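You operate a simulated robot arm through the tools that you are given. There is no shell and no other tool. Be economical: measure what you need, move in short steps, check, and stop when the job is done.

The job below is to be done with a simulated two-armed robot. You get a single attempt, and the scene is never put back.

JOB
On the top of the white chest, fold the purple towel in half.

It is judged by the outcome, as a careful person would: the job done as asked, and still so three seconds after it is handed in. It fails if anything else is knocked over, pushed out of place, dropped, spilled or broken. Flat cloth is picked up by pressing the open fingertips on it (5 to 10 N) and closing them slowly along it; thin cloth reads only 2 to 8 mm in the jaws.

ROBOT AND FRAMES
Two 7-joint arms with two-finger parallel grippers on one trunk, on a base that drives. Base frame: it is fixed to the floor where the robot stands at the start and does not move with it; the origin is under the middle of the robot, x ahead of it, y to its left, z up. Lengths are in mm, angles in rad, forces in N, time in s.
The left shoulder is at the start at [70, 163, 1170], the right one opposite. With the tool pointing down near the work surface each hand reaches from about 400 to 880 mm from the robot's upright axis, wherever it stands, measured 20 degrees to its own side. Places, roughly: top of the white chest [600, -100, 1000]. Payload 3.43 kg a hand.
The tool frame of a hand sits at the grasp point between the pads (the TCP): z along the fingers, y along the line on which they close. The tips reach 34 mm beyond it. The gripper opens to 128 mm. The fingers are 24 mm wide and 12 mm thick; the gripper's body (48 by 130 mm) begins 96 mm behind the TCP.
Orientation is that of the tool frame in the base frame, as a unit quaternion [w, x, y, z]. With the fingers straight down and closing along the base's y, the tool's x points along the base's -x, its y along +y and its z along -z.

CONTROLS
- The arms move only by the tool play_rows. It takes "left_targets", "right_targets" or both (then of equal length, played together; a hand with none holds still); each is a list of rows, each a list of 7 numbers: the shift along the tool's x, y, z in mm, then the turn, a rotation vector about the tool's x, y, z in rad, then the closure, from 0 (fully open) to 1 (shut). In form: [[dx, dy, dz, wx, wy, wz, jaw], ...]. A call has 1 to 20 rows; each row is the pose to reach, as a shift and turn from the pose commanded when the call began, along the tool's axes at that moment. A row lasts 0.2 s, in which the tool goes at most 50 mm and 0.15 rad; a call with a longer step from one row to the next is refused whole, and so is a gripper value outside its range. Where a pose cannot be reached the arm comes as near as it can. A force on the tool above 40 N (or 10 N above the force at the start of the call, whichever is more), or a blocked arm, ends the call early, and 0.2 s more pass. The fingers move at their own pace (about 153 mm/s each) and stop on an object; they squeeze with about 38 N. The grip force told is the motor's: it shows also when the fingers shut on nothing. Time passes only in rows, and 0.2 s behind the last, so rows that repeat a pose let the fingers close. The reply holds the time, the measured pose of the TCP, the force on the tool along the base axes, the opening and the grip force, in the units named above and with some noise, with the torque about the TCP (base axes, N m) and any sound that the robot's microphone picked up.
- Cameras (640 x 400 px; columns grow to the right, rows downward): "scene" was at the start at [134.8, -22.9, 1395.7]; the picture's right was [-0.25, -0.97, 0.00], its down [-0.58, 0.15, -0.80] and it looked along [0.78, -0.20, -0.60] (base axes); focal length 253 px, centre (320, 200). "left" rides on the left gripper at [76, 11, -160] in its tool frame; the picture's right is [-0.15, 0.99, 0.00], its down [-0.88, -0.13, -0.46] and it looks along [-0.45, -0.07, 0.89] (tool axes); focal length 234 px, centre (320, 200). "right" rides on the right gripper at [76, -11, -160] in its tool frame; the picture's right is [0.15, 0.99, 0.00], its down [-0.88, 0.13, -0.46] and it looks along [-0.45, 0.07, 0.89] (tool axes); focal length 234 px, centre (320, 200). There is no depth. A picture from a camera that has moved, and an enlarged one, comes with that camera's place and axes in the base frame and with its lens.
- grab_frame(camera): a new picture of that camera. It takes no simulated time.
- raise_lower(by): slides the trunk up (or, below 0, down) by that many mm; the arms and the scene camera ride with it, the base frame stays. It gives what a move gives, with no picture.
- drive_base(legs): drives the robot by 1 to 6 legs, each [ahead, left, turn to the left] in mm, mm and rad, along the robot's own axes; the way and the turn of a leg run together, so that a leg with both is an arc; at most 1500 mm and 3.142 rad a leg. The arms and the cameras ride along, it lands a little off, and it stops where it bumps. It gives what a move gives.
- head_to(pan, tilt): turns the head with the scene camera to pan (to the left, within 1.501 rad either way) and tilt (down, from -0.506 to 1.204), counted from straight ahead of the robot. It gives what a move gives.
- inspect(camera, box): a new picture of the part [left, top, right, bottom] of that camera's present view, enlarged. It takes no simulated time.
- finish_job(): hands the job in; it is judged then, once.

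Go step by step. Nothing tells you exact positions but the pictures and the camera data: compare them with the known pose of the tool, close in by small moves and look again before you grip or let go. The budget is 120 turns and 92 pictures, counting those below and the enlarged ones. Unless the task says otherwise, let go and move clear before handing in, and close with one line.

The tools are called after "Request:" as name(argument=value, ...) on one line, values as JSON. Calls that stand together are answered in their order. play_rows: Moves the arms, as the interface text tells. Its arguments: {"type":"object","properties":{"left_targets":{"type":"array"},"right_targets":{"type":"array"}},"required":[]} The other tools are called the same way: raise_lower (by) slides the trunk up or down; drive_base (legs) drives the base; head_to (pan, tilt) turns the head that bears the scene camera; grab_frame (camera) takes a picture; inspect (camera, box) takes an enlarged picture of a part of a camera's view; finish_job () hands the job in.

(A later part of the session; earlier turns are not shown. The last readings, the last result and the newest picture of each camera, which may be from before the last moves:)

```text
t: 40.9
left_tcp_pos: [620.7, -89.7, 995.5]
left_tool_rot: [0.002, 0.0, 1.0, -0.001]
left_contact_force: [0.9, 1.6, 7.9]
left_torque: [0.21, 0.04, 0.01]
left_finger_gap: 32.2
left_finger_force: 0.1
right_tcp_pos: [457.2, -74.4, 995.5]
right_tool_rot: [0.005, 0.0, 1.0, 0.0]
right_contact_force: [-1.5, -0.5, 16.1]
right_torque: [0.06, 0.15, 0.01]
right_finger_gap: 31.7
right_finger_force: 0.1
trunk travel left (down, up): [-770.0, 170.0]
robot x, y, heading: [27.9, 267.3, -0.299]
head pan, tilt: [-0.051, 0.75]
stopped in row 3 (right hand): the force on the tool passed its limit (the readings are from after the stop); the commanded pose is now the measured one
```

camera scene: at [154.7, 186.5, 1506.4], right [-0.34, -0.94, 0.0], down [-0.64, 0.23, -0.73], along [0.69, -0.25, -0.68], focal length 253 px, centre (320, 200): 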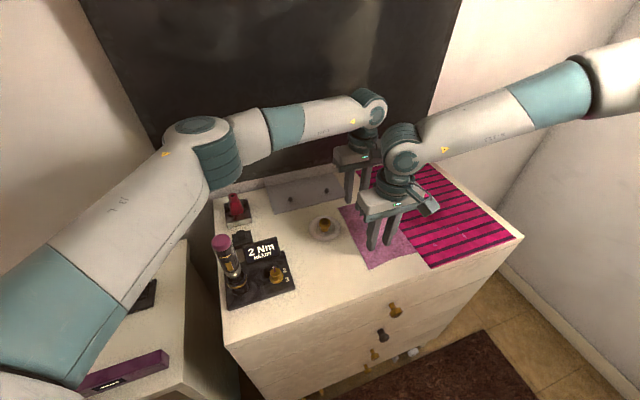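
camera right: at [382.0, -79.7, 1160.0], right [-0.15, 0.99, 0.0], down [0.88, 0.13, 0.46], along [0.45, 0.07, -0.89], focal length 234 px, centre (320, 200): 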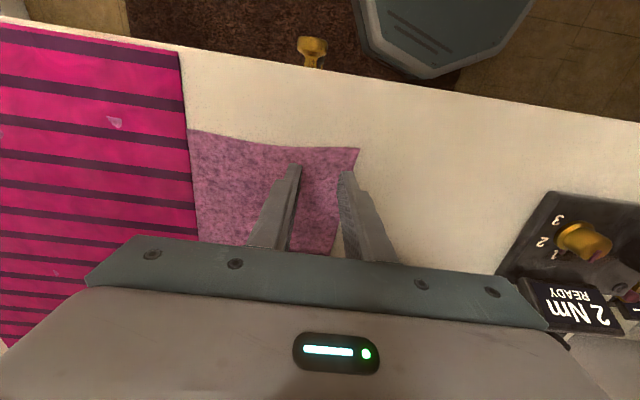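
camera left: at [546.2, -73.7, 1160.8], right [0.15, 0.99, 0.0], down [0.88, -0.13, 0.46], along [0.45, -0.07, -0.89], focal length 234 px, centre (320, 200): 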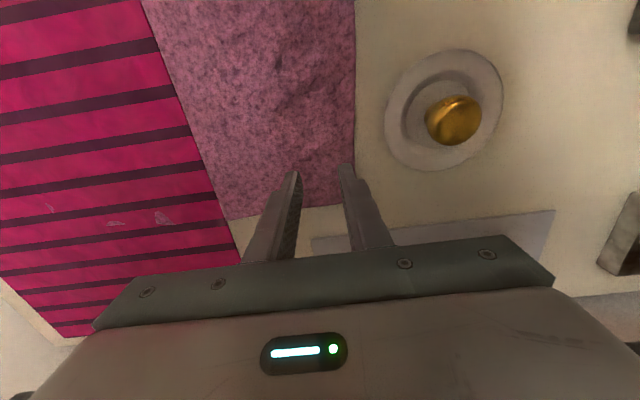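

Left is pressing at 8 N; the right is a bit too hard. I'll ease the right by 1 mm and close both slowly along the cloth.

Request:
play_rows(left_targets=[[0, 0, 0, 0, 0, 0, 0.75], [0, 0, 0, 0, 0, 0, 0.79], [0, 0, 0, 0, 0, 0, 0.83], [0, 0, 0, 0, 0, 0, 0.87], [0, 0, 0, 0, 0, 0, 0.91], [0, 0, 0, 0, 0, 0, 0.95], [0, 0, 0, 0, 0, 0, 1.0], [0, 0, 0, 0, 0, 0, 1.0]], right_targets=[[0, 0, -1, 0, 0, 0, 0.75], [0, 0, -1, 0, 0, 0, 0.79], [0, 0, -1, 0, 0, 0, 0.83], [0, 0, -1, 0, 0, 0, 0.87], [0, 0, -1, 0, 0, 0, 0.91], [0, 0, -1, 0, 0, 0, 0.95], [0, 0, -1, 0, 0, 0, 1.0], [0, 0, -1, 0, 0, 0, 1.0]])

Request:
grab_frame(camera="right")

Request:
grab_frame(camera="left")

```text
t: 42.7
left_tcp_pos: [619.8, -90.8, 995.3]
left_tool_rot: [0.002, 0.0, 1.0, -0.001]
left_contact_force: [0.0, 1.9, 23.7]
left_torque: [0.21, 0.08, -0.03]
left_finger_gap: 2.1
left_finger_force: 37.0
right_tcp_pos: [456.8, -73.5, 995.4]
right_tool_rot: [0.004, 0.001, 1.0, 0.001]
right_contact_force: [0.6, -0.6, 2.6]
right_torque: [-0.01, 0.0, 0.02]
right_finger_gap: 1.9
right_finger_force: 36.3
trunk travel left (down, up): [-770.0, 170.0]
robot x, y, heading: [30.3, 270.1, -0.3]
head pan, tilt: [-0.051, 0.75]
```

```text
68 pictures are left
camera right: at [380.5, -85.0, 1155.9], right [-0.15, 0.99, 0.0], down [0.88, 0.13, 0.46], along [0.46, 0.07, -0.89], focal length 234 px, centre (320, 200)
```

right: 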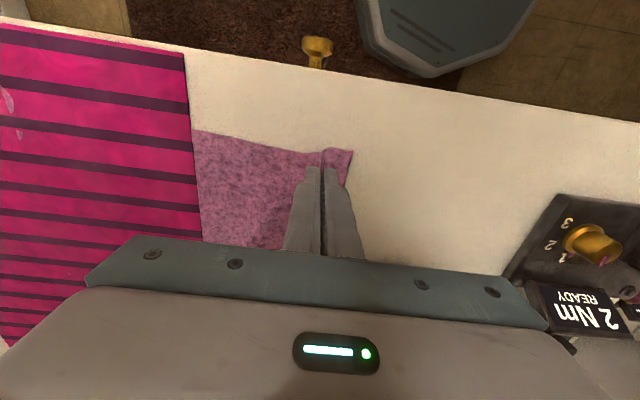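

```text
67 pictures are left
camera left: at [544.3, -79.4, 1155.9], right [0.15, 0.99, 0.0], down [0.88, -0.13, 0.46], along [0.45, -0.07, -0.89], focal length 234 px, centre (320, 200)
```

left: 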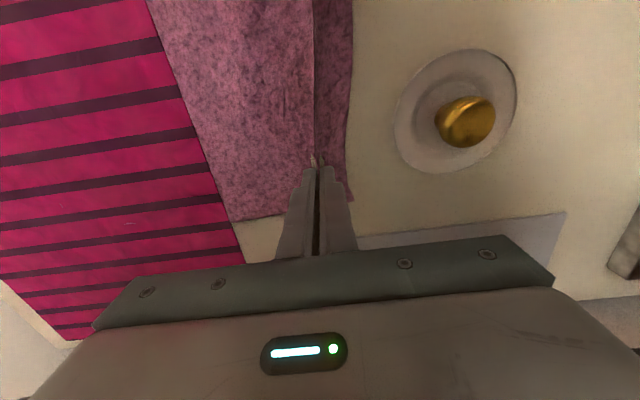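

Both pinched a ridge of cloth at about 2 mm. I'll lift 30 mm to check the hold and see how the mat reacts.

Request:
play_rows(left_targets=[[0, 0, -8, 0, 0, 0, 1.0], [0, 0, -16, 0, 0, 0, 1.0], [0, 0, -24, 0, 0, 0, 1.0], [0, 0, -30, 0, 0, 0, 1.0]], right_targets=[[0, 0, -8, 0, 0, 0, 1.0], [0, 0, -16, 0, 0, 0, 1.0], [0, 0, -24, 0, 0, 0, 1.0], [0, 0, -30, 0, 0, 0, 1.0]])

Request:
grab_frame(camera="scene")

Request:
grab_frame(camera="left")

Request:
grab_frame(camera="right")

```text
t: 43.7
left_tcp_pos: [619.8, -91.1, 1022.2]
left_tool_rot: [0.0, 0.0, 1.0, 0.0]
left_contact_force: [0.4, -1.0, 0.0]
left_torque: [0.01, -0.04, -0.02]
left_finger_gap: 2.0
left_finger_force: 37.0
right_tcp_pos: [459.1, -75.5, 1023.5]
right_tool_rot: [0.002, 0.001, 1.0, 0.001]
right_contact_force: [0.5, -0.5, 0.2]
right_torque: [0.02, 0.01, 0.0]
right_finger_gap: 2.0
right_finger_force: 36.8
trunk travel left (down, up): [-770.0, 170.0]
robot x, y, heading: [29.1, 270.6, -0.301]
head pan, tilt: [-0.051, 0.75]
```

```text
66 pictures are left
camera scene: at [155.4, 226.0, 1506.3], right [-0.34, -0.94, 0.0], down [-0.64, 0.23, -0.73], along [0.69, -0.25, -0.68], focal length 253 px, centre (320, 200)
```

scene: 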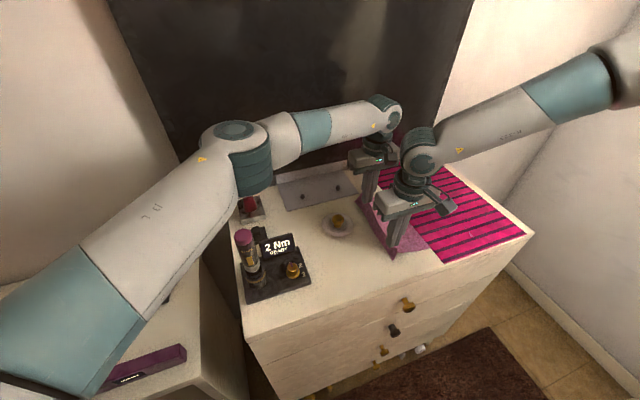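

```text
65 pictures are left
camera left: at [546.2, -81.0, 1183.9], right [0.15, 0.99, 0.0], down [0.88, -0.13, 0.46], along [0.45, -0.07, -0.89], focal length 234 px, centre (320, 200)
```

left: 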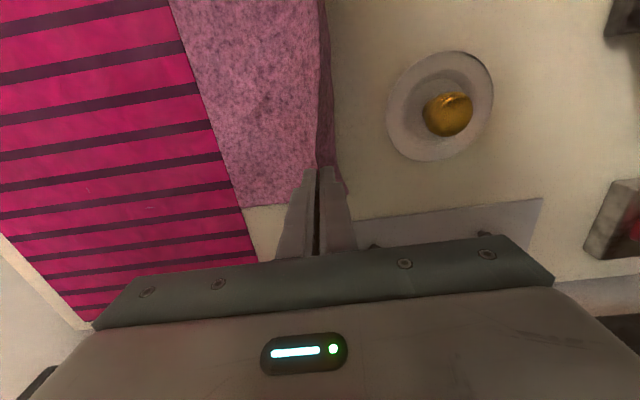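

```text
64 pictures are left
camera right: at [382.5, -86.5, 1184.7], right [-0.14, 0.99, 0.0], down [0.88, 0.13, 0.46], along [0.46, 0.07, -0.89], focal length 234 px, centre (320, 200)
```

right: 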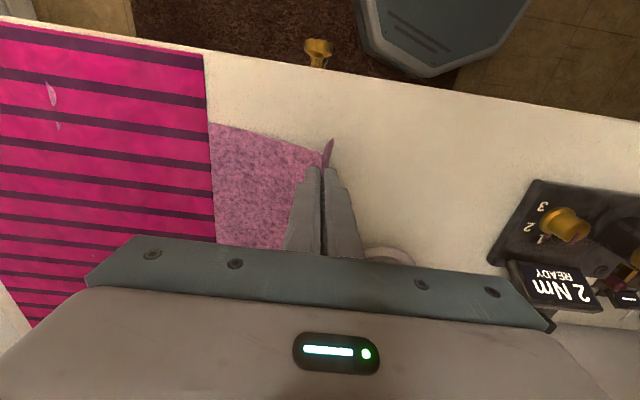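

The hold is good and the mat didn't move. The towel's right edge is at y≈-335 to -345, so the grips need to end near y≈-302 (front) and -311 (back). I'll start the arc by lifting while moving inward, then drive sideways.

Request:
play_rows(left_targets=[[0, -6, -10, 0, 0, 0, 1.0], [0, -12, -20, 0, 0, 0, 1.0], [0, -18, -30, 0, 0, 0, 1.0], [0, -24, -36, 0, 0, 0, 1.0]], right_targets=[[0, -6, -10, 0, 0, 0, 1.0], [0, -12, -20, 0, 0, 0, 1.0], [0, -18, -30, 0, 0, 0, 1.0], [0, -24, -36, 0, 0, 0, 1.0]])

Request:
drive_base(legs=[[14.8, -47.8, 0]])

Request:
grab_frame(camera="right")

Request:
grab_frame(camera="left")

```text
t: 44.7
left_tcp_pos: [619.9, -114.6, 1058.9]
left_tool_rot: [0.0, 0.001, 1.0, 0.0]
left_contact_force: [0.3, -0.4, -0.3]
left_torque: [0.02, 0.01, 0.02]
left_finger_gap: 2.0
left_finger_force: 36.8
right_tcp_pos: [457.1, -100.1, 1060.0]
right_tool_rot: [0.003, 0.001, 1.0, 0.001]
right_contact_force: [-0.5, -0.6, -0.5]
right_torque: [0.03, 0.01, 0.0]
right_finger_gap: 2.0
right_finger_force: 36.6
trunk travel left (down, up): [-770.0, 170.0]
robot x, y, heading: [31.1, 271.4, -0.302]
head pan, tilt: [-0.051, 0.75]
```

```text
t: 45.6
left_tcp_pos: [623.4, -156.4, 1061.5]
left_tool_rot: [0.0, -0.001, 1.0, -0.004]
left_contact_force: [-0.7, 0.2, 0.1]
left_torque: [-0.05, 0.05, -0.02]
left_finger_gap: 1.9
left_finger_force: 36.3
right_tcp_pos: [458.7, -142.4, 1062.5]
right_tool_rot: [0.003, 0.001, 1.0, -0.002]
right_contact_force: [0.7, 0.9, -0.3]
right_torque: [-0.09, -0.02, 0.0]
right_finger_gap: 1.9
right_finger_force: 36.9
trunk travel left (down, up): [-770.0, 170.0]
robot x, y, heading: [29.9, 220.4, -0.297]
head pan, tilt: [-0.051, 0.75]
```

```text
63 pictures are left
camera right: at [382.8, -152.5, 1222.9], right [-0.15, 0.99, 0.0], down [0.88, 0.13, 0.46], along [0.46, 0.06, -0.89], focal length 234 px, centre (320, 200)
```

right: 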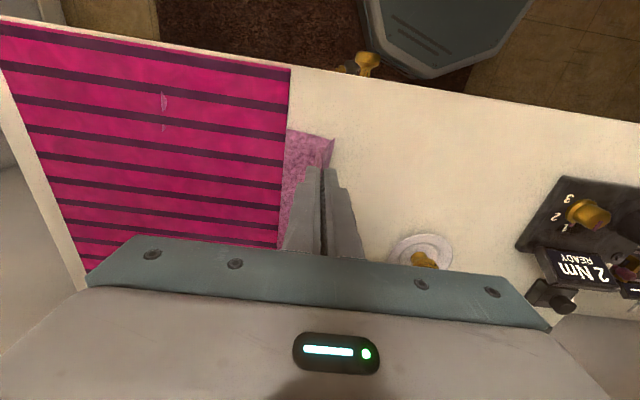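

```text
62 pictures are left
camera left: at [547.5, -147.1, 1222.1], right [0.15, 0.99, -0.01], down [0.88, -0.13, 0.46], along [0.45, -0.07, -0.89], focal length 234 px, centre (320, 200)
```

left: 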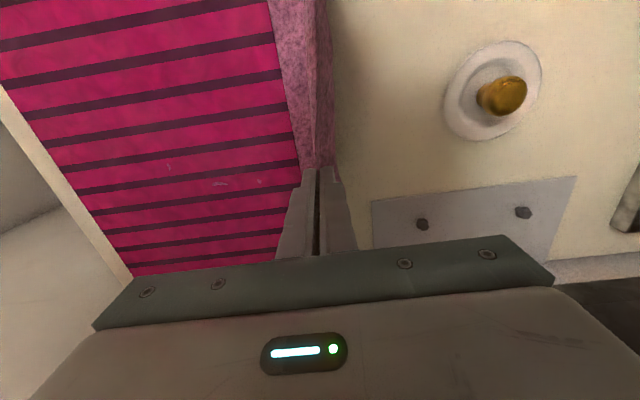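

The cloth is rising well and the mat hasn't moved. I'll continue the arc: a little more height, then on past the middle.

Request:
play_rows(left_targets=[[0, -5, -10, 0, 0, 0, 1.0], [0, -10, -18, 0, 0, 0, 1.0]], right_targets=[[0, -5, -10, 0, 0, 0, 1.0], [0, -10, -18, 0, 0, 0, 1.0]])

Request:
drive_base(legs=[[17.7, -57.3, 0]])

Request:
grab_frame(camera="scene")

Request:
grab_frame(camera="left")

Request:
grab_frame(camera="right")

```text
t: 46.2
left_tcp_pos: [621.6, -169.4, 1077.4]
left_tool_rot: [0.0, -0.001, 1.0, 0.0]
left_contact_force: [-0.4, -0.8, 0.1]
left_torque: [-0.02, -0.02, -0.03]
left_finger_gap: 1.8
left_finger_force: 36.8
right_tcp_pos: [457.8, -155.0, 1079.0]
right_tool_rot: [0.003, -0.001, 1.0, 0.0]
right_contact_force: [0.1, 0.1, -0.2]
right_torque: [0.03, 0.0, 0.02]
right_finger_gap: 1.9
right_finger_force: 36.7
trunk travel left (down, up): [-770.0, 170.0]
robot x, y, heading: [33.1, 225.6, -0.298]
head pan, tilt: [-0.051, 0.75]
```

```text
t: 47.2
left_tcp_pos: [622.9, -226.6, 1079.8]
left_tool_rot: [0.0, -0.002, 1.0, -0.003]
left_contact_force: [-0.3, 1.0, -1.2]
left_torque: [-0.07, 0.03, 0.02]
left_finger_gap: 1.9
left_finger_force: 36.8
right_tcp_pos: [458.8, -211.9, 1080.8]
right_tool_rot: [0.003, -0.001, 1.0, -0.002]
right_contact_force: [1.4, 0.6, 0.6]
right_torque: [-0.1, -0.04, 0.01]
right_finger_gap: 1.9
right_finger_force: 36.9
trunk travel left (down, up): [-770.0, 170.0]
robot x, y, heading: [30.2, 164.1, -0.3]
head pan, tilt: [-0.051, 0.75]
```

```text
61 pictures are left
camera scene: at [155.5, 124.3, 1506.7], right [-0.34, -0.94, 0.0], down [-0.64, 0.23, -0.73], along [0.69, -0.25, -0.68], focal length 253 px, centre (320, 200)
```

scene: 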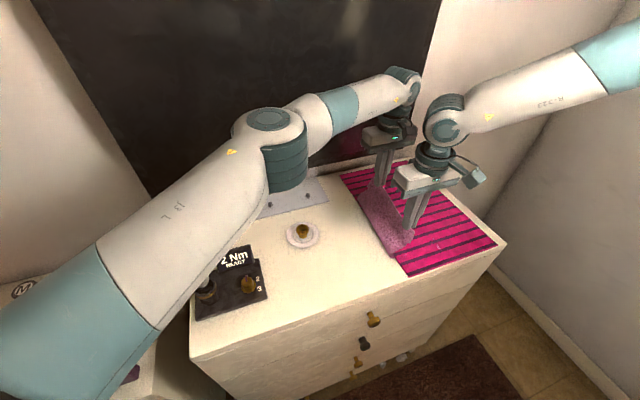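

```text
60 pictures are left
camera left: at [548.1, -216.4, 1239.9], right [0.14, 0.99, 0.0], down [0.88, -0.13, 0.46], along [0.45, -0.07, -0.89], focal length 234 px, centre (320, 200)
```

left: 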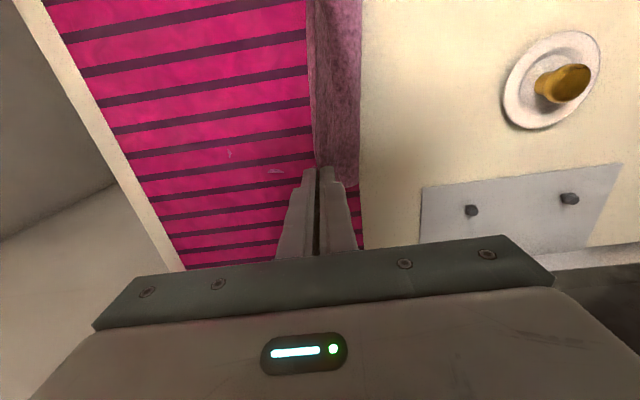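

```text
59 pictures are left
camera right: at [382.7, -221.9, 1240.8], right [-0.15, 0.99, 0.0], down [0.88, 0.13, 0.46], along [0.46, 0.07, -0.89], focal length 234 px, centre (320, 200)
```

right: 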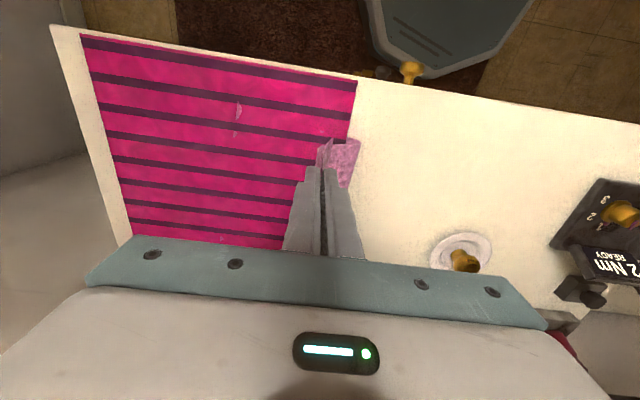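

The fold is standing up nicely. The far edge looks to be at y≈-340 (back) and about -315 (front). I'll drive another 55 mm, then lower with the arms.

Request:
drive_base(legs=[[16.2, -52.5, 0]])

Request:
grab_frame(camera="right")

Request:
grab_frame(camera="left")

Request:
grab_frame(camera="scene")

```text
t: 48.1
left_tcp_pos: [624.4, -278.8, 1079.8]
left_tool_rot: [0.001, -0.003, 1.0, -0.003]
left_contact_force: [-0.5, 0.1, 0.3]
left_torque: [-0.07, 0.09, -0.01]
left_finger_gap: 1.8
left_finger_force: 36.7
right_tcp_pos: [459.2, -264.3, 1080.8]
right_tool_rot: [0.005, -0.003, 1.0, -0.002]
right_contact_force: [1.0, 0.3, 0.5]
right_torque: [-0.06, -0.06, 0.02]
right_finger_gap: 1.8
right_finger_force: 36.8
trunk travel left (down, up): [-770.0, 170.0]
robot x, y, heading: [27.8, 110.8, -0.296]
head pan, tilt: [-0.051, 0.75]
```

```text
58 pictures are left
camera right: at [383.3, -274.8, 1241.1], right [-0.15, 0.99, 0.0], down [0.88, 0.14, 0.46], along [0.46, 0.07, -0.89], focal length 234 px, centre (320, 200)
```

right: 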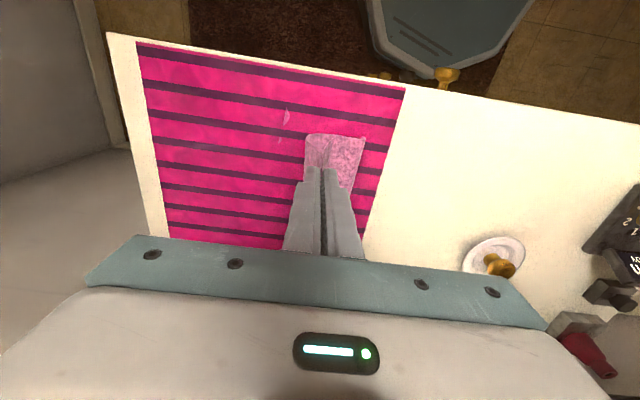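

```text
57 pictures are left
camera left: at [549.1, -269.0, 1240.1], right [0.14, 0.99, 0.0], down [0.88, -0.12, 0.46], along [0.45, -0.07, -0.89], focal length 234 px, centre (320, 200)
```

left: 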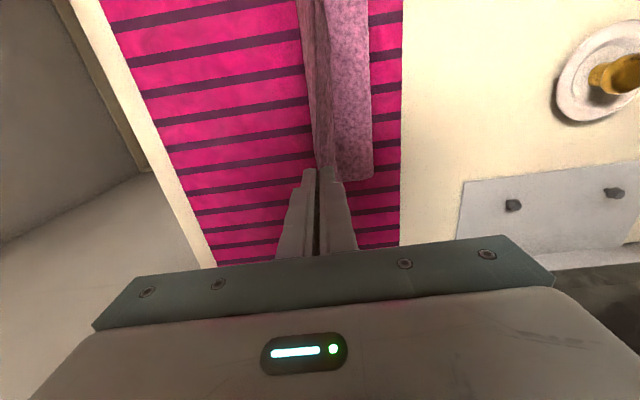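

```text
56 pictures are left
camera scene: at [155.4, 70.9, 1506.7], right [-0.34, -0.94, 0.0], down [-0.64, 0.23, -0.73], along [0.69, -0.25, -0.68], focal length 253 px, centre (320, 200)
```

scene: 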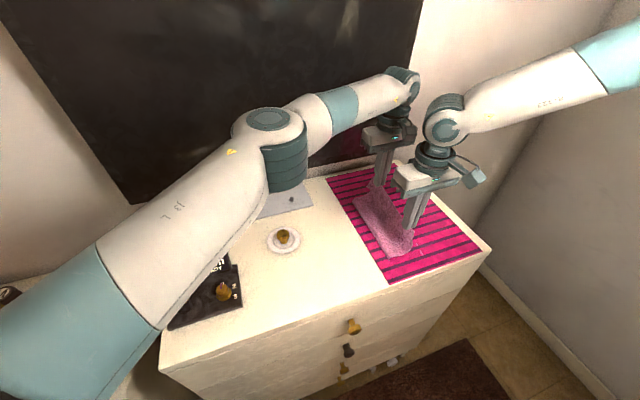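

The towel moves freely over the mat. Now I'll lower both grips toward their targets, front to y≈-280 and back to y≈-309.

Request:
play_rows(left_targets=[[0, -8, 15, 0, 0, 0, 1.0], [0, -16, 30, 0, 0, 0, 1.0], [0, -22, 45, 0, 0, 0, 1.0], [0, -27, 58, 0, 0, 0, 1.0], [0, -30, 68, 0, 0, 0, 1.0], [0, -30, 74, 0, 0, 0, 1.0], [0, -30, 74, 0, 0, 0, 1.0]], right_targets=[[0, -4, 15, 0, 0, 0, 1.0], [0, -8, 30, 0, 0, 0, 1.0], [0, -11, 45, 0, 0, 0, 1.0], [0, -14, 58, 0, 0, 0, 1.0], [0, -15, 68, 0, 0, 0, 1.0], [0, -15, 74, 0, 0, 0, 1.0], [0, -15, 74, 0, 0, 0, 1.0]])

Request:
grab_frame(camera="right")

Request:
grab_frame(camera="left")

Request:
inspect(camera="scene", box=[260, 120, 500, 290])

```text
t: 49.7
left_tcp_pos: [629.6, -283.4, 1017.1]
left_tool_rot: [0.0, -0.001, 1.0, 0.0]
left_contact_force: [-7.0, 0.4, -0.2]
left_torque: [-0.05, 0.16, -0.01]
left_finger_gap: 1.7
left_finger_force: 36.3
left hand out of reach, approached as far as the arm can: row 1, 2, 3, 4, 5, 6, 7
right_tcp_pos: [461.2, -283.0, 1006.3]
right_tool_rot: [0.005, -0.002, 1.0, 0.0]
right_contact_force: [5.3, 0.0, 1.0]
right_torque: [-0.02, -0.17, 0.01]
right_finger_gap: 1.9
right_finger_force: 37.0
trunk travel left (down, up): [-770.0, 170.0]
robot x, y, heading: [29.2, 105.7, -0.295]
head pan, tilt: [-0.051, 0.75]
```

```text
55 pictures are left
camera right: at [384.0, -294.2, 1166.0], right [-0.15, 0.99, 0.0], down [0.88, 0.13, 0.46], along [0.46, 0.07, -0.89], focal length 234 px, centre (320, 200)
```

right: 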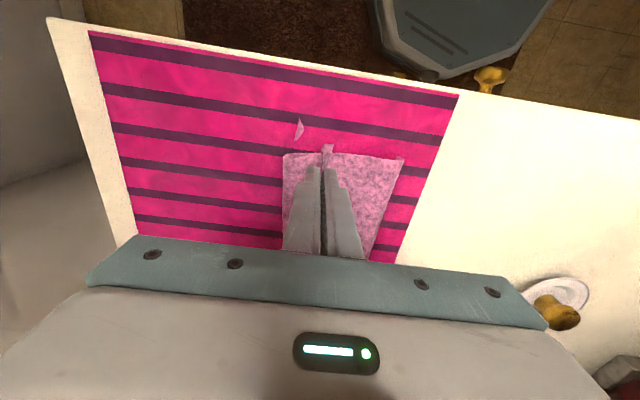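

```text
54 pictures are left
camera left: at [553.9, -274.7, 1177.9], right [0.14, 0.99, 0.0], down [0.88, -0.13, 0.46], along [0.45, -0.07, -0.89], focal length 234 px, centre (320, 200)
```

left: 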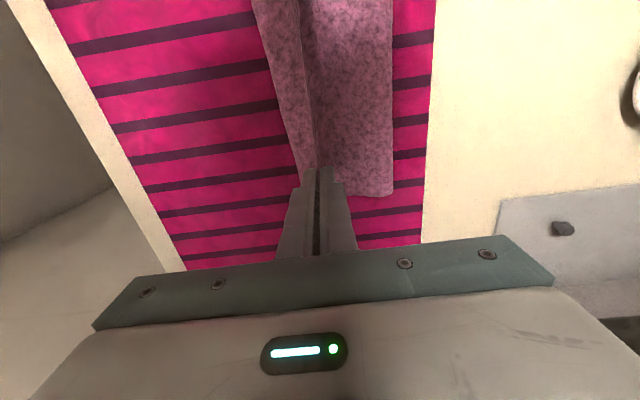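

```text
2.35 times, centred on (380, 205) of scene
camera zoom: at [155.5, 65.7, 1506.4], right [-0.34, -0.94, 0.0], down [-0.64, 0.23, -0.73], along [0.69, -0.25, -0.68], focal length 595 px, centre (179, 188)
```

zoom: 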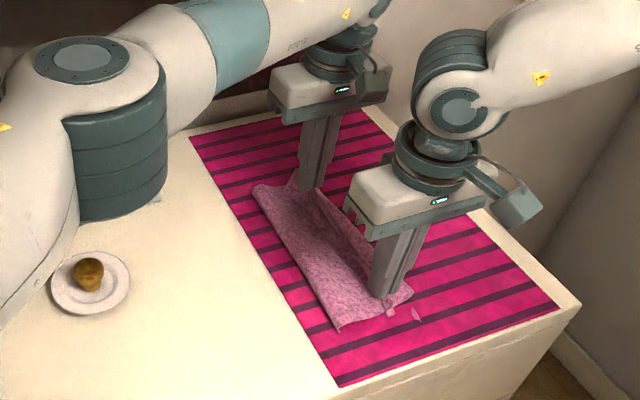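

The front is nearly in place, with its flap edge at y≈-316. The left arm ran out of reach, so I'll lift the right slightly, shift the base 28 mm more, then finish both placements.

Request:
play_rows(left_targets=[[3, 0, -2, 0, 0, 0, 1.0], [6, 0, -4, 0, 0, 0, 1.0], [6, 0, -4, 0, 0, 0, 1.0]], right_targets=[[0, 6, -8, 0, 0, 0, 1.0], [0, 14, -16, 0, 0, 0, 1.0], [0, 24, -24, 0, 0, 0, 1.0]])

Request:
drive_base(legs=[[8.3, -27, 0]])

```text
t: 50.5
left_tcp_pos: [623.6, -283.9, 1019.6]
left_tool_rot: [0.0, -0.003, 1.0, 0.001]
left_contact_force: [-2.1, -0.2, 0.3]
left_torque: [0.03, 0.05, -0.04]
left_finger_gap: 1.6
left_finger_force: 36.5
right_tcp_pos: [460.9, -258.5, 1029.7]
right_tool_rot: [0.004, -0.002, 1.0, 0.001]
right_contact_force: [0.6, -0.5, 1.4]
right_torque: [-0.04, -0.02, -0.01]
right_finger_gap: 1.8
right_finger_force: 36.3
trunk travel left (down, up): [-770.0, 170.0]
robot x, y, heading: [29.7, 110.5, -0.299]
head pan, tilt: [-0.051, 0.75]
```

```text
t: 51.3
left_tcp_pos: [624.7, -307.0, 1022.9]
left_tool_rot: [0.0, -0.004, 1.0, -0.002]
left_contact_force: [-1.6, 0.9, 0.5]
left_torque: [-0.11, 0.07, -0.03]
left_finger_gap: 2.0
left_finger_force: 36.8
right_tcp_pos: [461.0, -282.7, 1031.3]
right_tool_rot: [0.004, -0.003, 1.0, -0.001]
right_contact_force: [1.0, 0.5, -0.5]
right_torque: [-0.09, -0.04, 0.01]
right_finger_gap: 1.9
right_finger_force: 37.0
trunk travel left (down, up): [-770.0, 170.0]
robot x, y, heading: [29.9, 81.2, -0.295]
head pan, tilt: [-0.051, 0.75]
```

Request:
play_rows(left_targets=[[0, 0, 8, 0, 0, 0, 1.0], [0, 0, 15, 0, 0, 0, 1.0], [0, 0, 20, 0, 0, 0, 1.0], [0, 0, 23, 0, 0, 0, 1.0], [0, 0, 24, 0, 0, 0, 1.0]], right_targets=[[0, 0, 10, 0, 0, 0, 1.0], [0, 0, 20, 0, 0, 0, 1.0], [0, 0, 27, 0, 0, 0, 1.0], [0, 0, 31, 0, 0, 0, 1.0], [0, 0, 32, 0, 0, 0, 1.0]])

Request:
grab_frame(camera="right")

Request:
grab_frame(camera="left")

Request:
inspect(camera="scene", box=[260, 120, 500, 290])

```text
t: 52.5
left_tcp_pos: [623.5, -310.2, 998.1]
left_tool_rot: [0.0, -0.004, 1.0, 0.0]
left_contact_force: [-2.8, 1.3, 2.6]
left_torque: [0.07, 0.07, 0.03]
left_finger_gap: 1.9
left_finger_force: 37.0
right_tcp_pos: [460.1, -285.1, 999.1]
right_tool_rot: [0.004, -0.003, 1.0, 0.0]
right_contact_force: [2.3, 1.1, 6.8]
right_torque: [0.04, -0.06, 0.0]
right_finger_gap: 2.0
right_finger_force: 36.6
trunk travel left (down, up): [-770.0, 170.0]
robot x, y, heading: [29.1, 81.9, -0.295]
head pan, tilt: [-0.051, 0.75]
```

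```text
52 pictures are left
camera right: at [384.3, -296.8, 1158.7], right [-0.15, 0.99, 0.0], down [0.88, 0.14, 0.46], along [0.46, 0.07, -0.89], focal length 234 px, centre (320, 200)
```

right: 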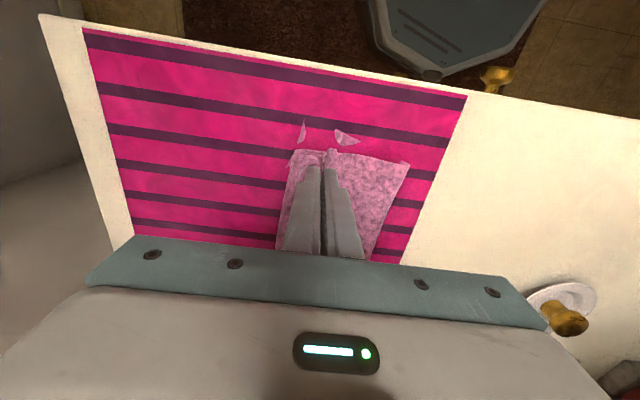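

```text
51 pictures are left
camera left: at [548.5, -301.3, 1158.0], right [0.14, 0.99, 0.0], down [0.88, -0.12, 0.46], along [0.45, -0.06, -0.89], focal length 234 px, centre (320, 200)
```

left: 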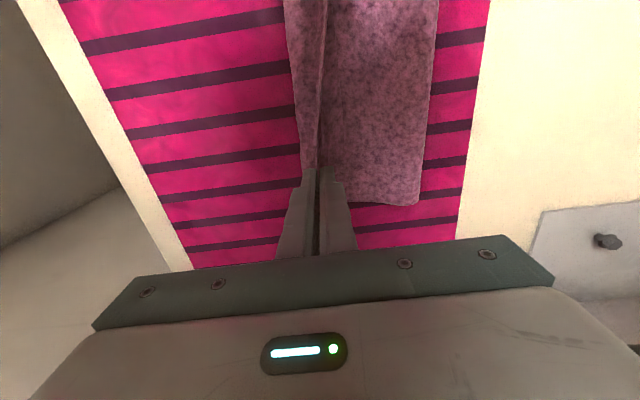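

```text
2.35 times, centred on (380, 205) of scene
camera zoom: at [154.7, 38.1, 1506.6], right [-0.34, -0.94, 0.0], down [-0.64, 0.23, -0.73], along [0.69, -0.25, -0.68], focal length 595 px, centre (179, 188)
```

zoom: 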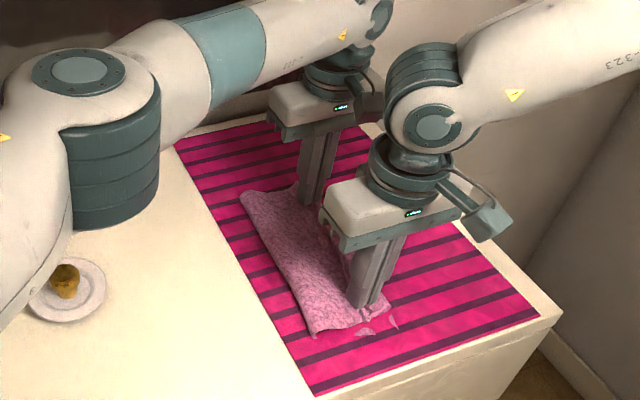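

Both grips are down in place on the far half. I'll open a little to release the ridges, then lift straight up.

Request:
play_rows(left_targets=[[0, 0, -1, 0, 0, 0, 0.95], [0, 0, -1, 0, 0, 0, 0.9], [0, 0, -1, 0, 0, 0, 0.87], [0, 0, -2, 0, 0, 0, 0.87], [0, 0, -10, 0, 0, 0, 0.87], [0, 0, -25, 0, 0, 0, 0.87], [0, 0, -60, 0, 0, 0, 0.87], [0, 0, -100, 0, 0, 0, 0.87]], right_targets=[[0, 0, -1, 0, 0, 0, 0.95], [0, 0, -1, 0, 0, 0, 0.9], [0, 0, -1, 0, 0, 0, 0.87], [0, 0, -2, 0, 0, 0, 0.87], [0, 0, -10, 0, 0, 0, 0.87], [0, 0, -25, 0, 0, 0, 0.87], [0, 0, -60, 0, 0, 0, 0.87], [0, 0, -100, 0, 0, 0, 0.87]])

Request:
grab_frame(camera="right")

Request:
grab_frame(camera="left")

Request:
inspect(camera="scene", box=[260, 120, 500, 290])

```text
t: 54.3
left_tcp_pos: [622.7, -309.8, 1098.3]
left_tool_rot: [0.001, -0.004, 1.0, 0.0]
left_contact_force: [-0.1, 1.3, 0.5]
left_torque: [0.01, -0.02, -0.01]
left_finger_gap: 16.6
left_finger_force: 0.1
right_tcp_pos: [458.1, -283.9, 1098.4]
right_tool_rot: [0.005, -0.004, 1.0, 0.0]
right_contact_force: [-0.8, -0.1, -0.4]
right_torque: [0.01, -0.01, 0.01]
right_finger_gap: 16.5
right_finger_force: 0.0
trunk travel left (down, up): [-770.0, 170.0]
robot x, y, heading: [27.7, 82.2, -0.296]
head pan, tilt: [-0.051, 0.75]
```

```text
49 pictures are left
camera right: at [381.8, -296.4, 1258.8], right [-0.15, 0.99, 0.0], down [0.88, 0.14, 0.46], along [0.46, 0.07, -0.89], focal length 234 px, centre (320, 200)
```

right: 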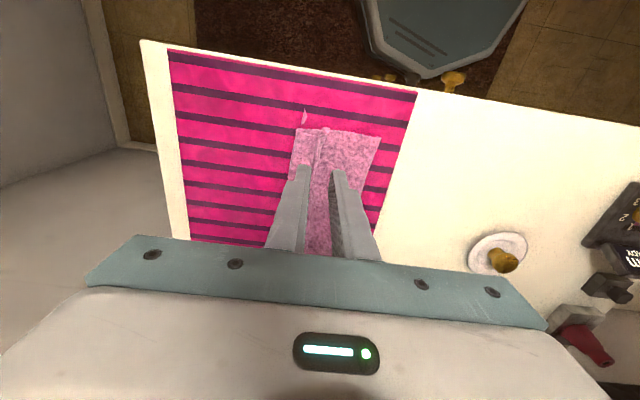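

```text
48 pictures are left
camera left: at [547.0, -301.1, 1258.5], right [0.14, 0.99, 0.0], down [0.88, -0.12, 0.46], along [0.45, -0.06, -0.89], focal length 234 px, centre (320, 200)
```

left: 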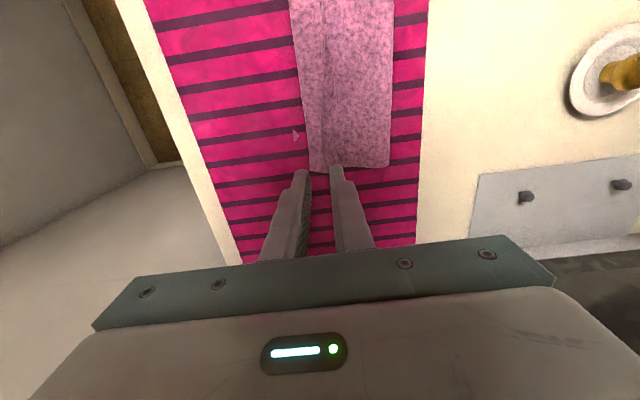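

```text
2.35 times, centred on (380, 205) of scene
camera zoom: at [153.4, 38.5, 1506.5], right [-0.34, -0.94, 0.0], down [-0.64, 0.23, -0.73], along [0.69, -0.25, -0.68], focal length 595 px, centre (179, 188)
```

zoom: 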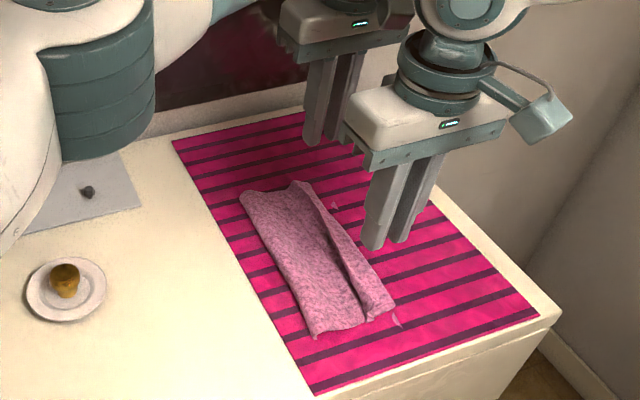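

The towel is folded over, with its edges roughly aligned but a standing pinch ridge and a puffy fold. I'll back the hands off upward and look closely.

Request:
play_rows(left_targets=[[0, 20, -40, 0, 0, 0, 0.87], [0, 60, -80, 0, 0, 0, 0.87], [0, 100, -120, 0, 0, 0, 0.87], [0, 140, -150, 0, 0, 0, 0.87], [0, 180, -150, 0, 0, 0, 0.87], [0, 220, -150, 0, 0, 0, 0.87]], right_targets=[[0, -20, -40, 0, 0, 0, 0.87], [0, -50, -80, 0, 0, 0, 0.87], [0, -80, -100, 0, 0, 0, 0.87], [0, -110, -100, 0, 0, 0, 0.87], [0, -140, -100, 0, 0, 0, 0.87], [0, -160, -100, 0, 0, 0, 0.87]])

Request:
inspect(camera="scene", box=[300, 140, 480, 280])

Request:
inspect(camera="left", box=[0, 0, 320, 220])

Request:
inspect(camera="right", box=[280, 40, 560, 240])

```text
refused: row 2 steps farther than a row can; nothing moved
```

```text
2.86 times, centred on (390, 210) of scene
camera zoom: at [153.4, 38.5, 1506.5], right [-0.34, -0.94, 0.0], down [-0.64, 0.23, -0.73], along [0.69, -0.25, -0.68], focal length 723 px, centre (120, 171)
```

zoom: 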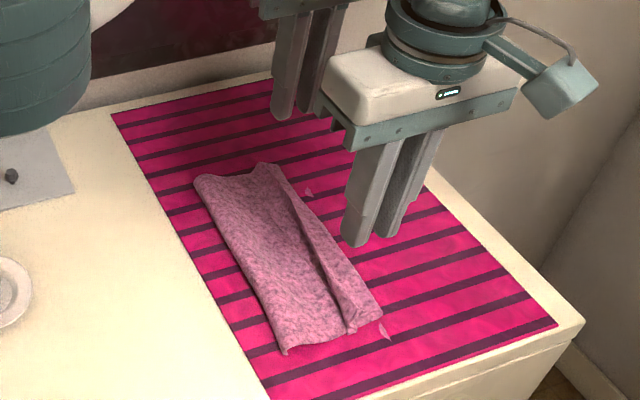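

```text
1.82 times, centred on (160, 110) of left
camera zoom: at [547.0, -301.1, 1258.5], right [0.14, 0.99, 0.0], down [0.88, -0.12, 0.46], along [0.45, -0.06, -0.89], focal length 426 px, centre (611, 364)
```

zoom: 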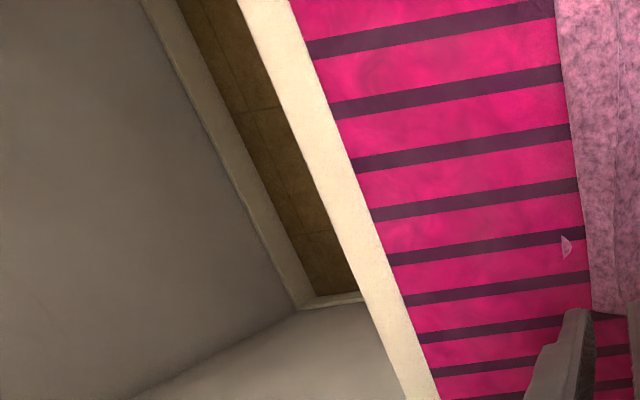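

```text
2.00 times, centred on (420, 140) of right
camera zoom: at [381.8, -296.4, 1258.8], right [-0.15, 0.99, 0.0], down [0.88, 0.14, 0.46], along [0.46, 0.07, -0.89], focal length 468 px, centre (120, 320)
```

zoom: 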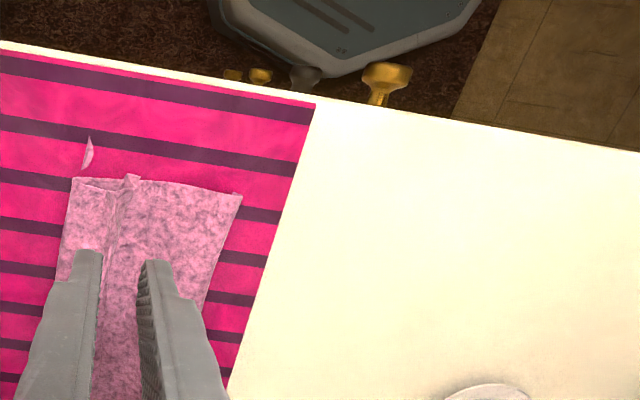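

The towel is folded but still has a ridge where the fingers pinched. The hands are still straddling that ridge, so I'll lower again, press lightly and open the fingers to spread it flat.

Request:
play_rows(left_targets=[[0, 0, 40, 0, 0, 0, 0.87], [0, 0, 75, 0, 0, 0, 0.87], [0, 0, 92, 0, 0, 0, 0.87], [0, 0, 98, 0, 0, 0, 0.87], [0, 0, 100, 0, 0, 0, 0.87], [0, 0, 100, 0, 0, 0, 0.87]], right_targets=[[0, 0, 40, 0, 0, 0, 0.87], [0, 0, 75, 0, 0, 0, 0.87], [0, 0, 92, 0, 0, 0, 0.87], [0, 0, 98, 0, 0, 0, 0.87], [0, 0, 100, 0, 0, 0, 0.87], [0, 0, 100, 0, 0, 0, 0.87]])

```text
t: 55.7
left_tcp_pos: [624.1, -310.7, 997.6]
left_tool_rot: [-0.001, -0.003, 1.0, -0.001]
left_contact_force: [-0.2, -0.3, 3.5]
left_torque: [0.03, -0.09, 0.0]
left_finger_gap: 16.5
left_finger_force: 0.0
right_tcp_pos: [460.9, -285.6, 997.7]
right_tool_rot: [0.004, -0.004, 1.0, 0.0]
right_contact_force: [0.2, -0.1, 3.1]
right_torque: [-0.03, 0.0, 0.03]
right_finger_gap: 16.7
right_finger_force: 0.2
trunk travel left (down, up): [-770.0, 170.0]
robot x, y, heading: [29.9, 82.8, -0.294]
head pan, tilt: [-0.051, 0.75]
```

Both are in light contact at about 3 N. I'll press 1 mm more and spread slowly.

Request:
play_rows(left_targets=[[0, 0, 1, 0, 0, 0, 0.87], [0, 1, 1, 0, 0, 0, 0.83], [0, 2, 1, 0, 0, 0, 0.79], [0, 3, 1, 0, 0, 0, 0.75], [0, 4, 1, 0, 0, 0, 0.71], [0, 5, 1, 0, 0, 0, 0.67], [0, 5, 1, 0, 0, 0, 0.63], [0, 5, 0, 0, 0, 0, 0.63], [0, 5, -20, 0, 0, 0, 0.63], [0, 5, -60, 0, 0, 0, 0.63], [0, 5, -100, 0, 0, 0, 0.63]], right_targets=[[0, 0, 1, 0, 0, 0, 0.87], [0, 3, 1, 0, 0, 0, 0.83], [0, 6, 1, 0, 0, 0, 0.79], [0, 9, 1, 0, 0, 0, 0.75], [0, 12, 1, 0, 0, 0, 0.71], [0, 14, 1, 0, 0, 0, 0.67], [0, 15, 1, 0, 0, 0, 0.63], [0, 15, 0, 0, 0, 0, 0.63], [0, 15, -20, 0, 0, 0, 0.63], [0, 15, -60, 0, 0, 0, 0.63], [0, 15, -100, 0, 0, 0, 0.63]])

Request:
inspect(camera="scene", box=[300, 140, 480, 280])

Request:
grab_frame(camera="left")

Request:
grab_frame(camera="right")

```text
t: 58.1
left_tcp_pos: [623.3, -303.9, 1097.1]
left_tool_rot: [0.001, -0.003, 1.0, 0.0]
left_contact_force: [0.1, 0.3, 0.4]
left_torque: [-0.01, -0.01, -0.01]
left_finger_gap: 47.2
left_finger_force: 0.1
right_tcp_pos: [460.0, -270.6, 1099.3]
right_tool_rot: [0.004, -0.004, 1.0, 0.0]
right_contact_force: [-0.1, 0.7, 0.0]
right_torque: [0.0, -0.01, -0.02]
right_finger_gap: 47.3
right_finger_force: 0.1
trunk travel left (down, up): [-770.0, 170.0]
robot x, y, heading: [30.3, 82.7, -0.292]
head pan, tilt: [-0.051, 0.75]
```

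```text
2.86 times, centred on (390, 210) of scene
camera zoom: at [154.1, 38.4, 1506.3], right [-0.34, -0.94, 0.0], down [-0.64, 0.23, -0.73], along [0.69, -0.25, -0.68], focal length 723 px, centre (120, 171)
```

zoom: 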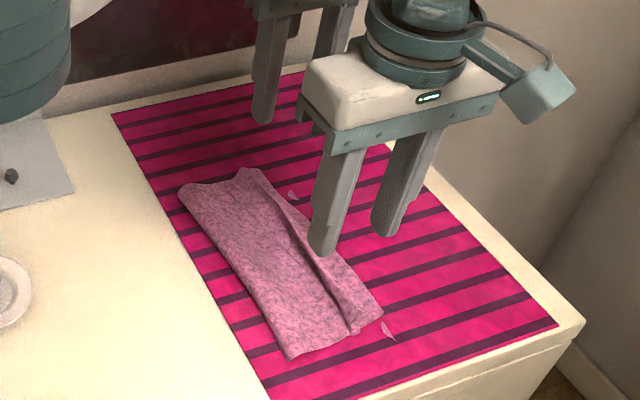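

```text
42 pictures are left
camera left: at [548.3, -296.3, 1258.2], right [0.14, 0.99, 0.0], down [0.88, -0.12, 0.46], along [0.45, -0.06, -0.89], focal length 234 px, centre (320, 200)
```

left: 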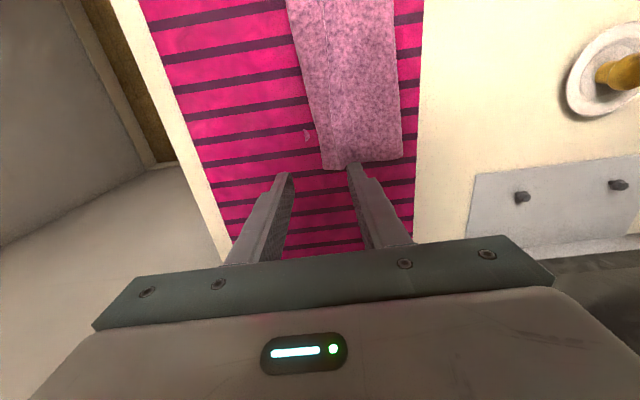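

```text
41 pictures are left
camera right: at [382.9, -281.7, 1258.5], right [-0.15, 0.99, 0.0], down [0.88, 0.14, 0.46], along [0.46, 0.07, -0.89], focal length 234 px, centre (320, 200)
```

right: 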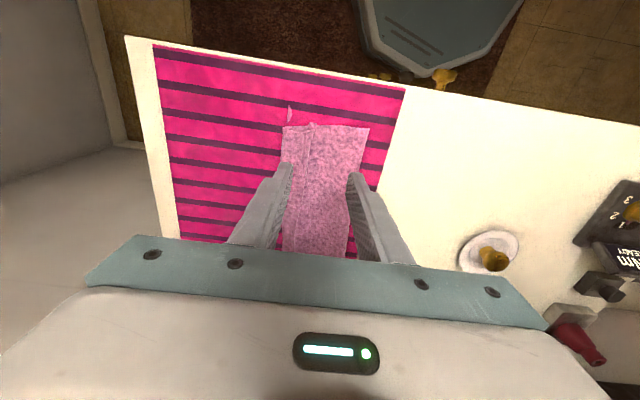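

The back moved about 20 mm left rather than just flattening, and the ridge is still there. I need a clean top view, so I'll move the right hand aside and put the left camera above the towel.

Request:
play_rows(right_targets=[[0, -30, -30, 0, 0, 0, 0.8], [10, -65, -50, 0, 0, 0, 0.9], [20, -105, -60, 0, 0, 0, 1.0], [30, -145, -60, 0, 0, 0, 1.0], [40, -185, -60, 0, 0, 0, 1.0], [40, -205, -60, 0, 0, 0, 1.0]], left_targets=[[0, 0, -20, 0, 0, 0, 0.63], [0, 0, -40, 0, 0, 0, 0.63], [0, 10, -60, 0, 0, 0, 0.63], [20, 20, -80, 0, 0, 0, 0.8], [60, 30, -95, 0, 0, 0, 0.9], [100, 34, -103, 0, 0, 0, 1.0], [130, 34, -103, 0, 0, 0, 1.0]])

Request:
grab_frame(camera="left")

```text
refused: give rows for one hand, or as many for the one as for the other
```

```text
40 pictures are left
camera left: at [548.3, -296.3, 1258.2], right [0.14, 0.99, 0.0], down [0.88, -0.12, 0.46], along [0.45, -0.06, -0.89], focal length 234 px, centre (320, 200)
```

left: 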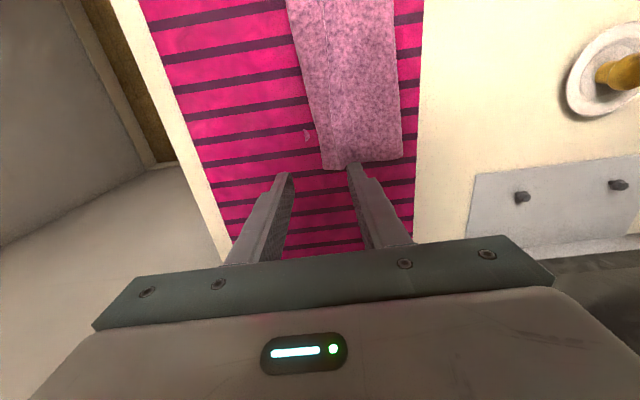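

The rows weren't equal in number, so I'll resend them matched.

Request:
play_rows(right_targets=[[0, -30, -30, 0, 0, 0, 0.8], [10, -65, -50, 0, 0, 0, 0.9], [20, -105, -60, 0, 0, 0, 1.0], [30, -145, -60, 0, 0, 0, 1.0], [40, -185, -60, 0, 0, 0, 1.0], [40, -205, -60, 0, 0, 0, 1.0], [40, -205, -60, 0, 0, 0, 1.0]], left_targets=[[0, 0, -20, 0, 0, 0, 0.63], [0, 0, -40, 0, 0, 0, 0.63], [0, 10, -60, 0, 0, 0, 0.63], [20, 20, -80, 0, 0, 0, 0.8], [60, 30, -95, 0, 0, 0, 0.9], [100, 34, -103, 0, 0, 0, 1.0], [130, 34, -103, 0, 0, 0, 1.0]])

Request:
inspect(camera="left", box=[160, 0, 480, 260])

Request:
inspect(camera="scene", box=[300, 140, 480, 280])

```text
t: 59.7
left_tcp_pos: [493.3, -272.7, 1199.5]
left_tool_rot: [0.001, -0.003, 1.0, 0.0]
left_contact_force: [0.7, 0.1, -0.3]
left_torque: [-0.02, -0.02, -0.04]
left_finger_gap: 0.0
left_finger_force: 33.4
right_tcp_pos: [420.7, -474.9, 1156.9]
right_tool_rot: [0.004, -0.003, 1.0, 0.001]
right_contact_force: [-0.9, 0.0, -0.1]
right_torque: [-0.01, 0.03, 0.02]
right_finger_gap: 0.0
right_finger_force: 32.3
trunk travel left (down, up): [-770.0, 170.0]
robot x, y, heading: [29.1, 79.0, -0.291]
head pan, tilt: [-0.051, 0.75]
```

```text
1.54 times, centred on (320, 130) of left
camera zoom: at [417.9, -263.2, 1360.4], right [0.14, 0.99, 0.0], down [0.88, -0.12, 0.46], along [0.45, -0.06, -0.89], focal length 360 px, centre (320, 308)
```

zoom: 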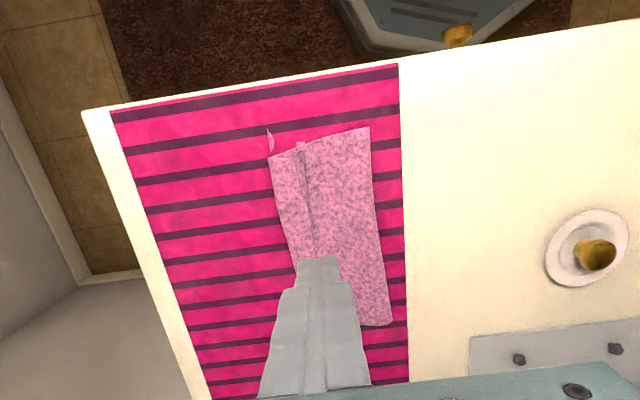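

```text
2.86 times, centred on (390, 210) of scene
camera zoom: at [155.2, 37.5, 1506.4], right [-0.34, -0.94, 0.0], down [-0.64, 0.23, -0.73], along [0.69, -0.25, -0.68], focal length 723 px, centre (120, 171)
```

zoom: 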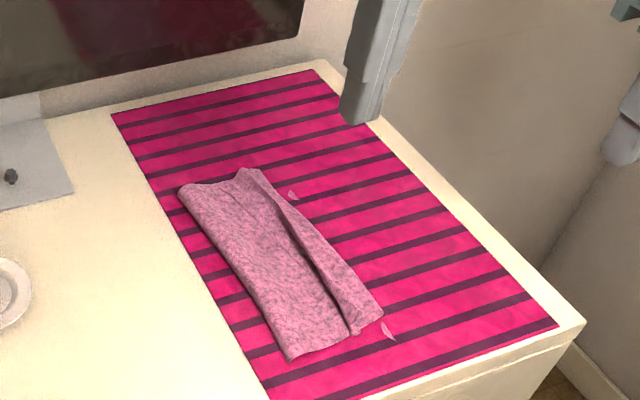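

The folded panel is only about 100 mm wide because of the ridge and some bunching, and it should be about 145. I'll set wide-open fingers inside the panel at the front and back, press lightly, and open further to stretch it sideways.

Request:
play_rows(left_targets=[[-45, 5, 0, 0, 0, 0, 0.8], [-90, 10, 0, 0, 0, 0, 0.53], [-119, 15, 30, 0, 0, 0, 0.53], [-119, 15, 75, 0, 0, 0, 0.53], [-119, 15, 115, 0, 0, 0, 0.53], [-119, 15, 150, 0, 0, 0, 0.53], [-119, 15, 175, 0, 0, 0, 0.53], [-119, 15, 190, 0, 0, 0, 0.53]], right_targets=[[-8, 40, 0, 0, 0, 0, 0.8], [-16, 80, 0, 0, 0, 0, 0.53], [-25, 125, 0, 0, 0, 0, 0.53], [-33, 170, 10, 0, 0, 0, 0.53], [-41, 208, 40, 0, 0, 0, 0.53], [-41, 208, 85, 0, 0, 0, 0.53], [-41, 208, 125, 0, 0, 0, 0.53], [-41, 208, 147, 0, 0, 0, 0.53]])

Request:
grab_frame(camera="right")

Request:
grab_frame(camera="left")

```text
t: 61.5
left_tcp_pos: [614.5, -256.6, 1009.2]
left_tool_rot: [0.0, -0.004, 1.0, 0.0]
left_contact_force: [0.5, -0.4, 0.7]
left_torque: [0.02, 0.04, 0.02]
left_finger_gap: 60.2
left_finger_force: 0.1
right_tcp_pos: [463.9, -267.7, 1009.7]
right_tool_rot: [0.004, -0.002, 1.0, 0.001]
right_contact_force: [1.0, 0.4, -0.2]
right_torque: [0.01, 0.01, -0.01]
right_finger_gap: 60.1
right_finger_force: 0.0
trunk travel left (down, up): [-770.0, 170.0]
robot x, y, heading: [29.8, 77.9, -0.297]
head pan, tilt: [-0.051, 0.75]
```

```text
37 pictures are left
camera right: at [386.5, -279.4, 1171.2], right [-0.15, 0.99, 0.0], down [0.88, 0.13, 0.46], along [0.46, 0.07, -0.89], focal length 234 px, centre (320, 200)
```

right: 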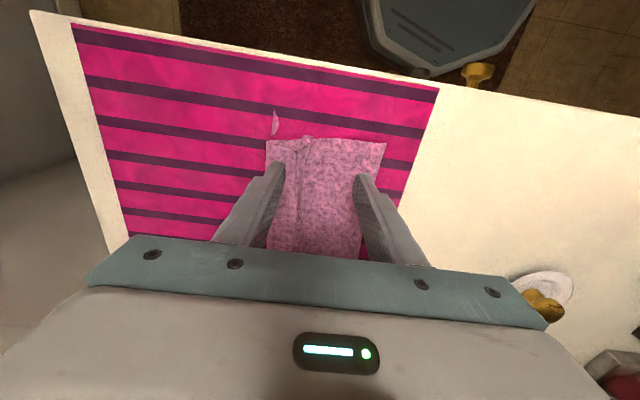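

```text
36 pictures are left
camera left: at [538.6, -248.1, 1169.6], right [0.14, 0.99, 0.0], down [0.88, -0.12, 0.46], along [0.45, -0.06, -0.89], focal length 234 px, centre (320, 200)
```

left: 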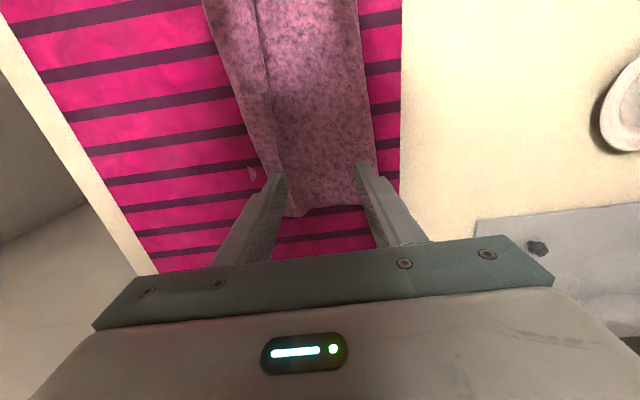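

The fingers sit right at the panel edges, so I'll narrow them to 40 mm, press, and then spread slowly.

Request:
play_rows(left_targets=[[0, 0, 0, 0, 0, 0, 0.6], [0, 0, 0, 0, 0, 0, 0.69], [0, 0, 5, 0, 0, 0, 0.69], [0, 0, 9, 0, 0, 0, 0.69], [0, 0, 11, 0, 0, 0, 0.69], [0, 0, 11, 0, 0, 0, 0.69]], right_targets=[[0, 0, 0, 0, 0, 0, 0.6], [0, 0, 0, 0, 0, 0, 0.69], [0, 0, 5, 0, 0, 0, 0.69], [0, 0, 9, 0, 0, 0, 0.69], [0, 0, 12, 0, 0, 0, 0.69], [0, 0, 12, 0, 0, 0, 0.69]])

```text
t: 62.9
left_tcp_pos: [613.5, -255.7, 997.8]
left_tool_rot: [0.0, -0.003, 1.0, 0.0]
left_contact_force: [0.2, -0.6, 0.4]
left_torque: [0.0, -0.03, 0.0]
left_finger_gap: 39.5
left_finger_force: 0.1
right_tcp_pos: [461.6, -267.4, 999.1]
right_tool_rot: [0.004, -0.004, 1.0, 0.0]
right_contact_force: [-0.3, 0.6, 1.2]
right_torque: [-0.02, 0.0, 0.03]
right_finger_gap: 39.9
right_finger_force: 0.0
trunk travel left (down, up): [-770.0, 170.0]
robot x, y, heading: [31.0, 81.6, -0.294]
head pan, tilt: [-0.051, 0.75]
```

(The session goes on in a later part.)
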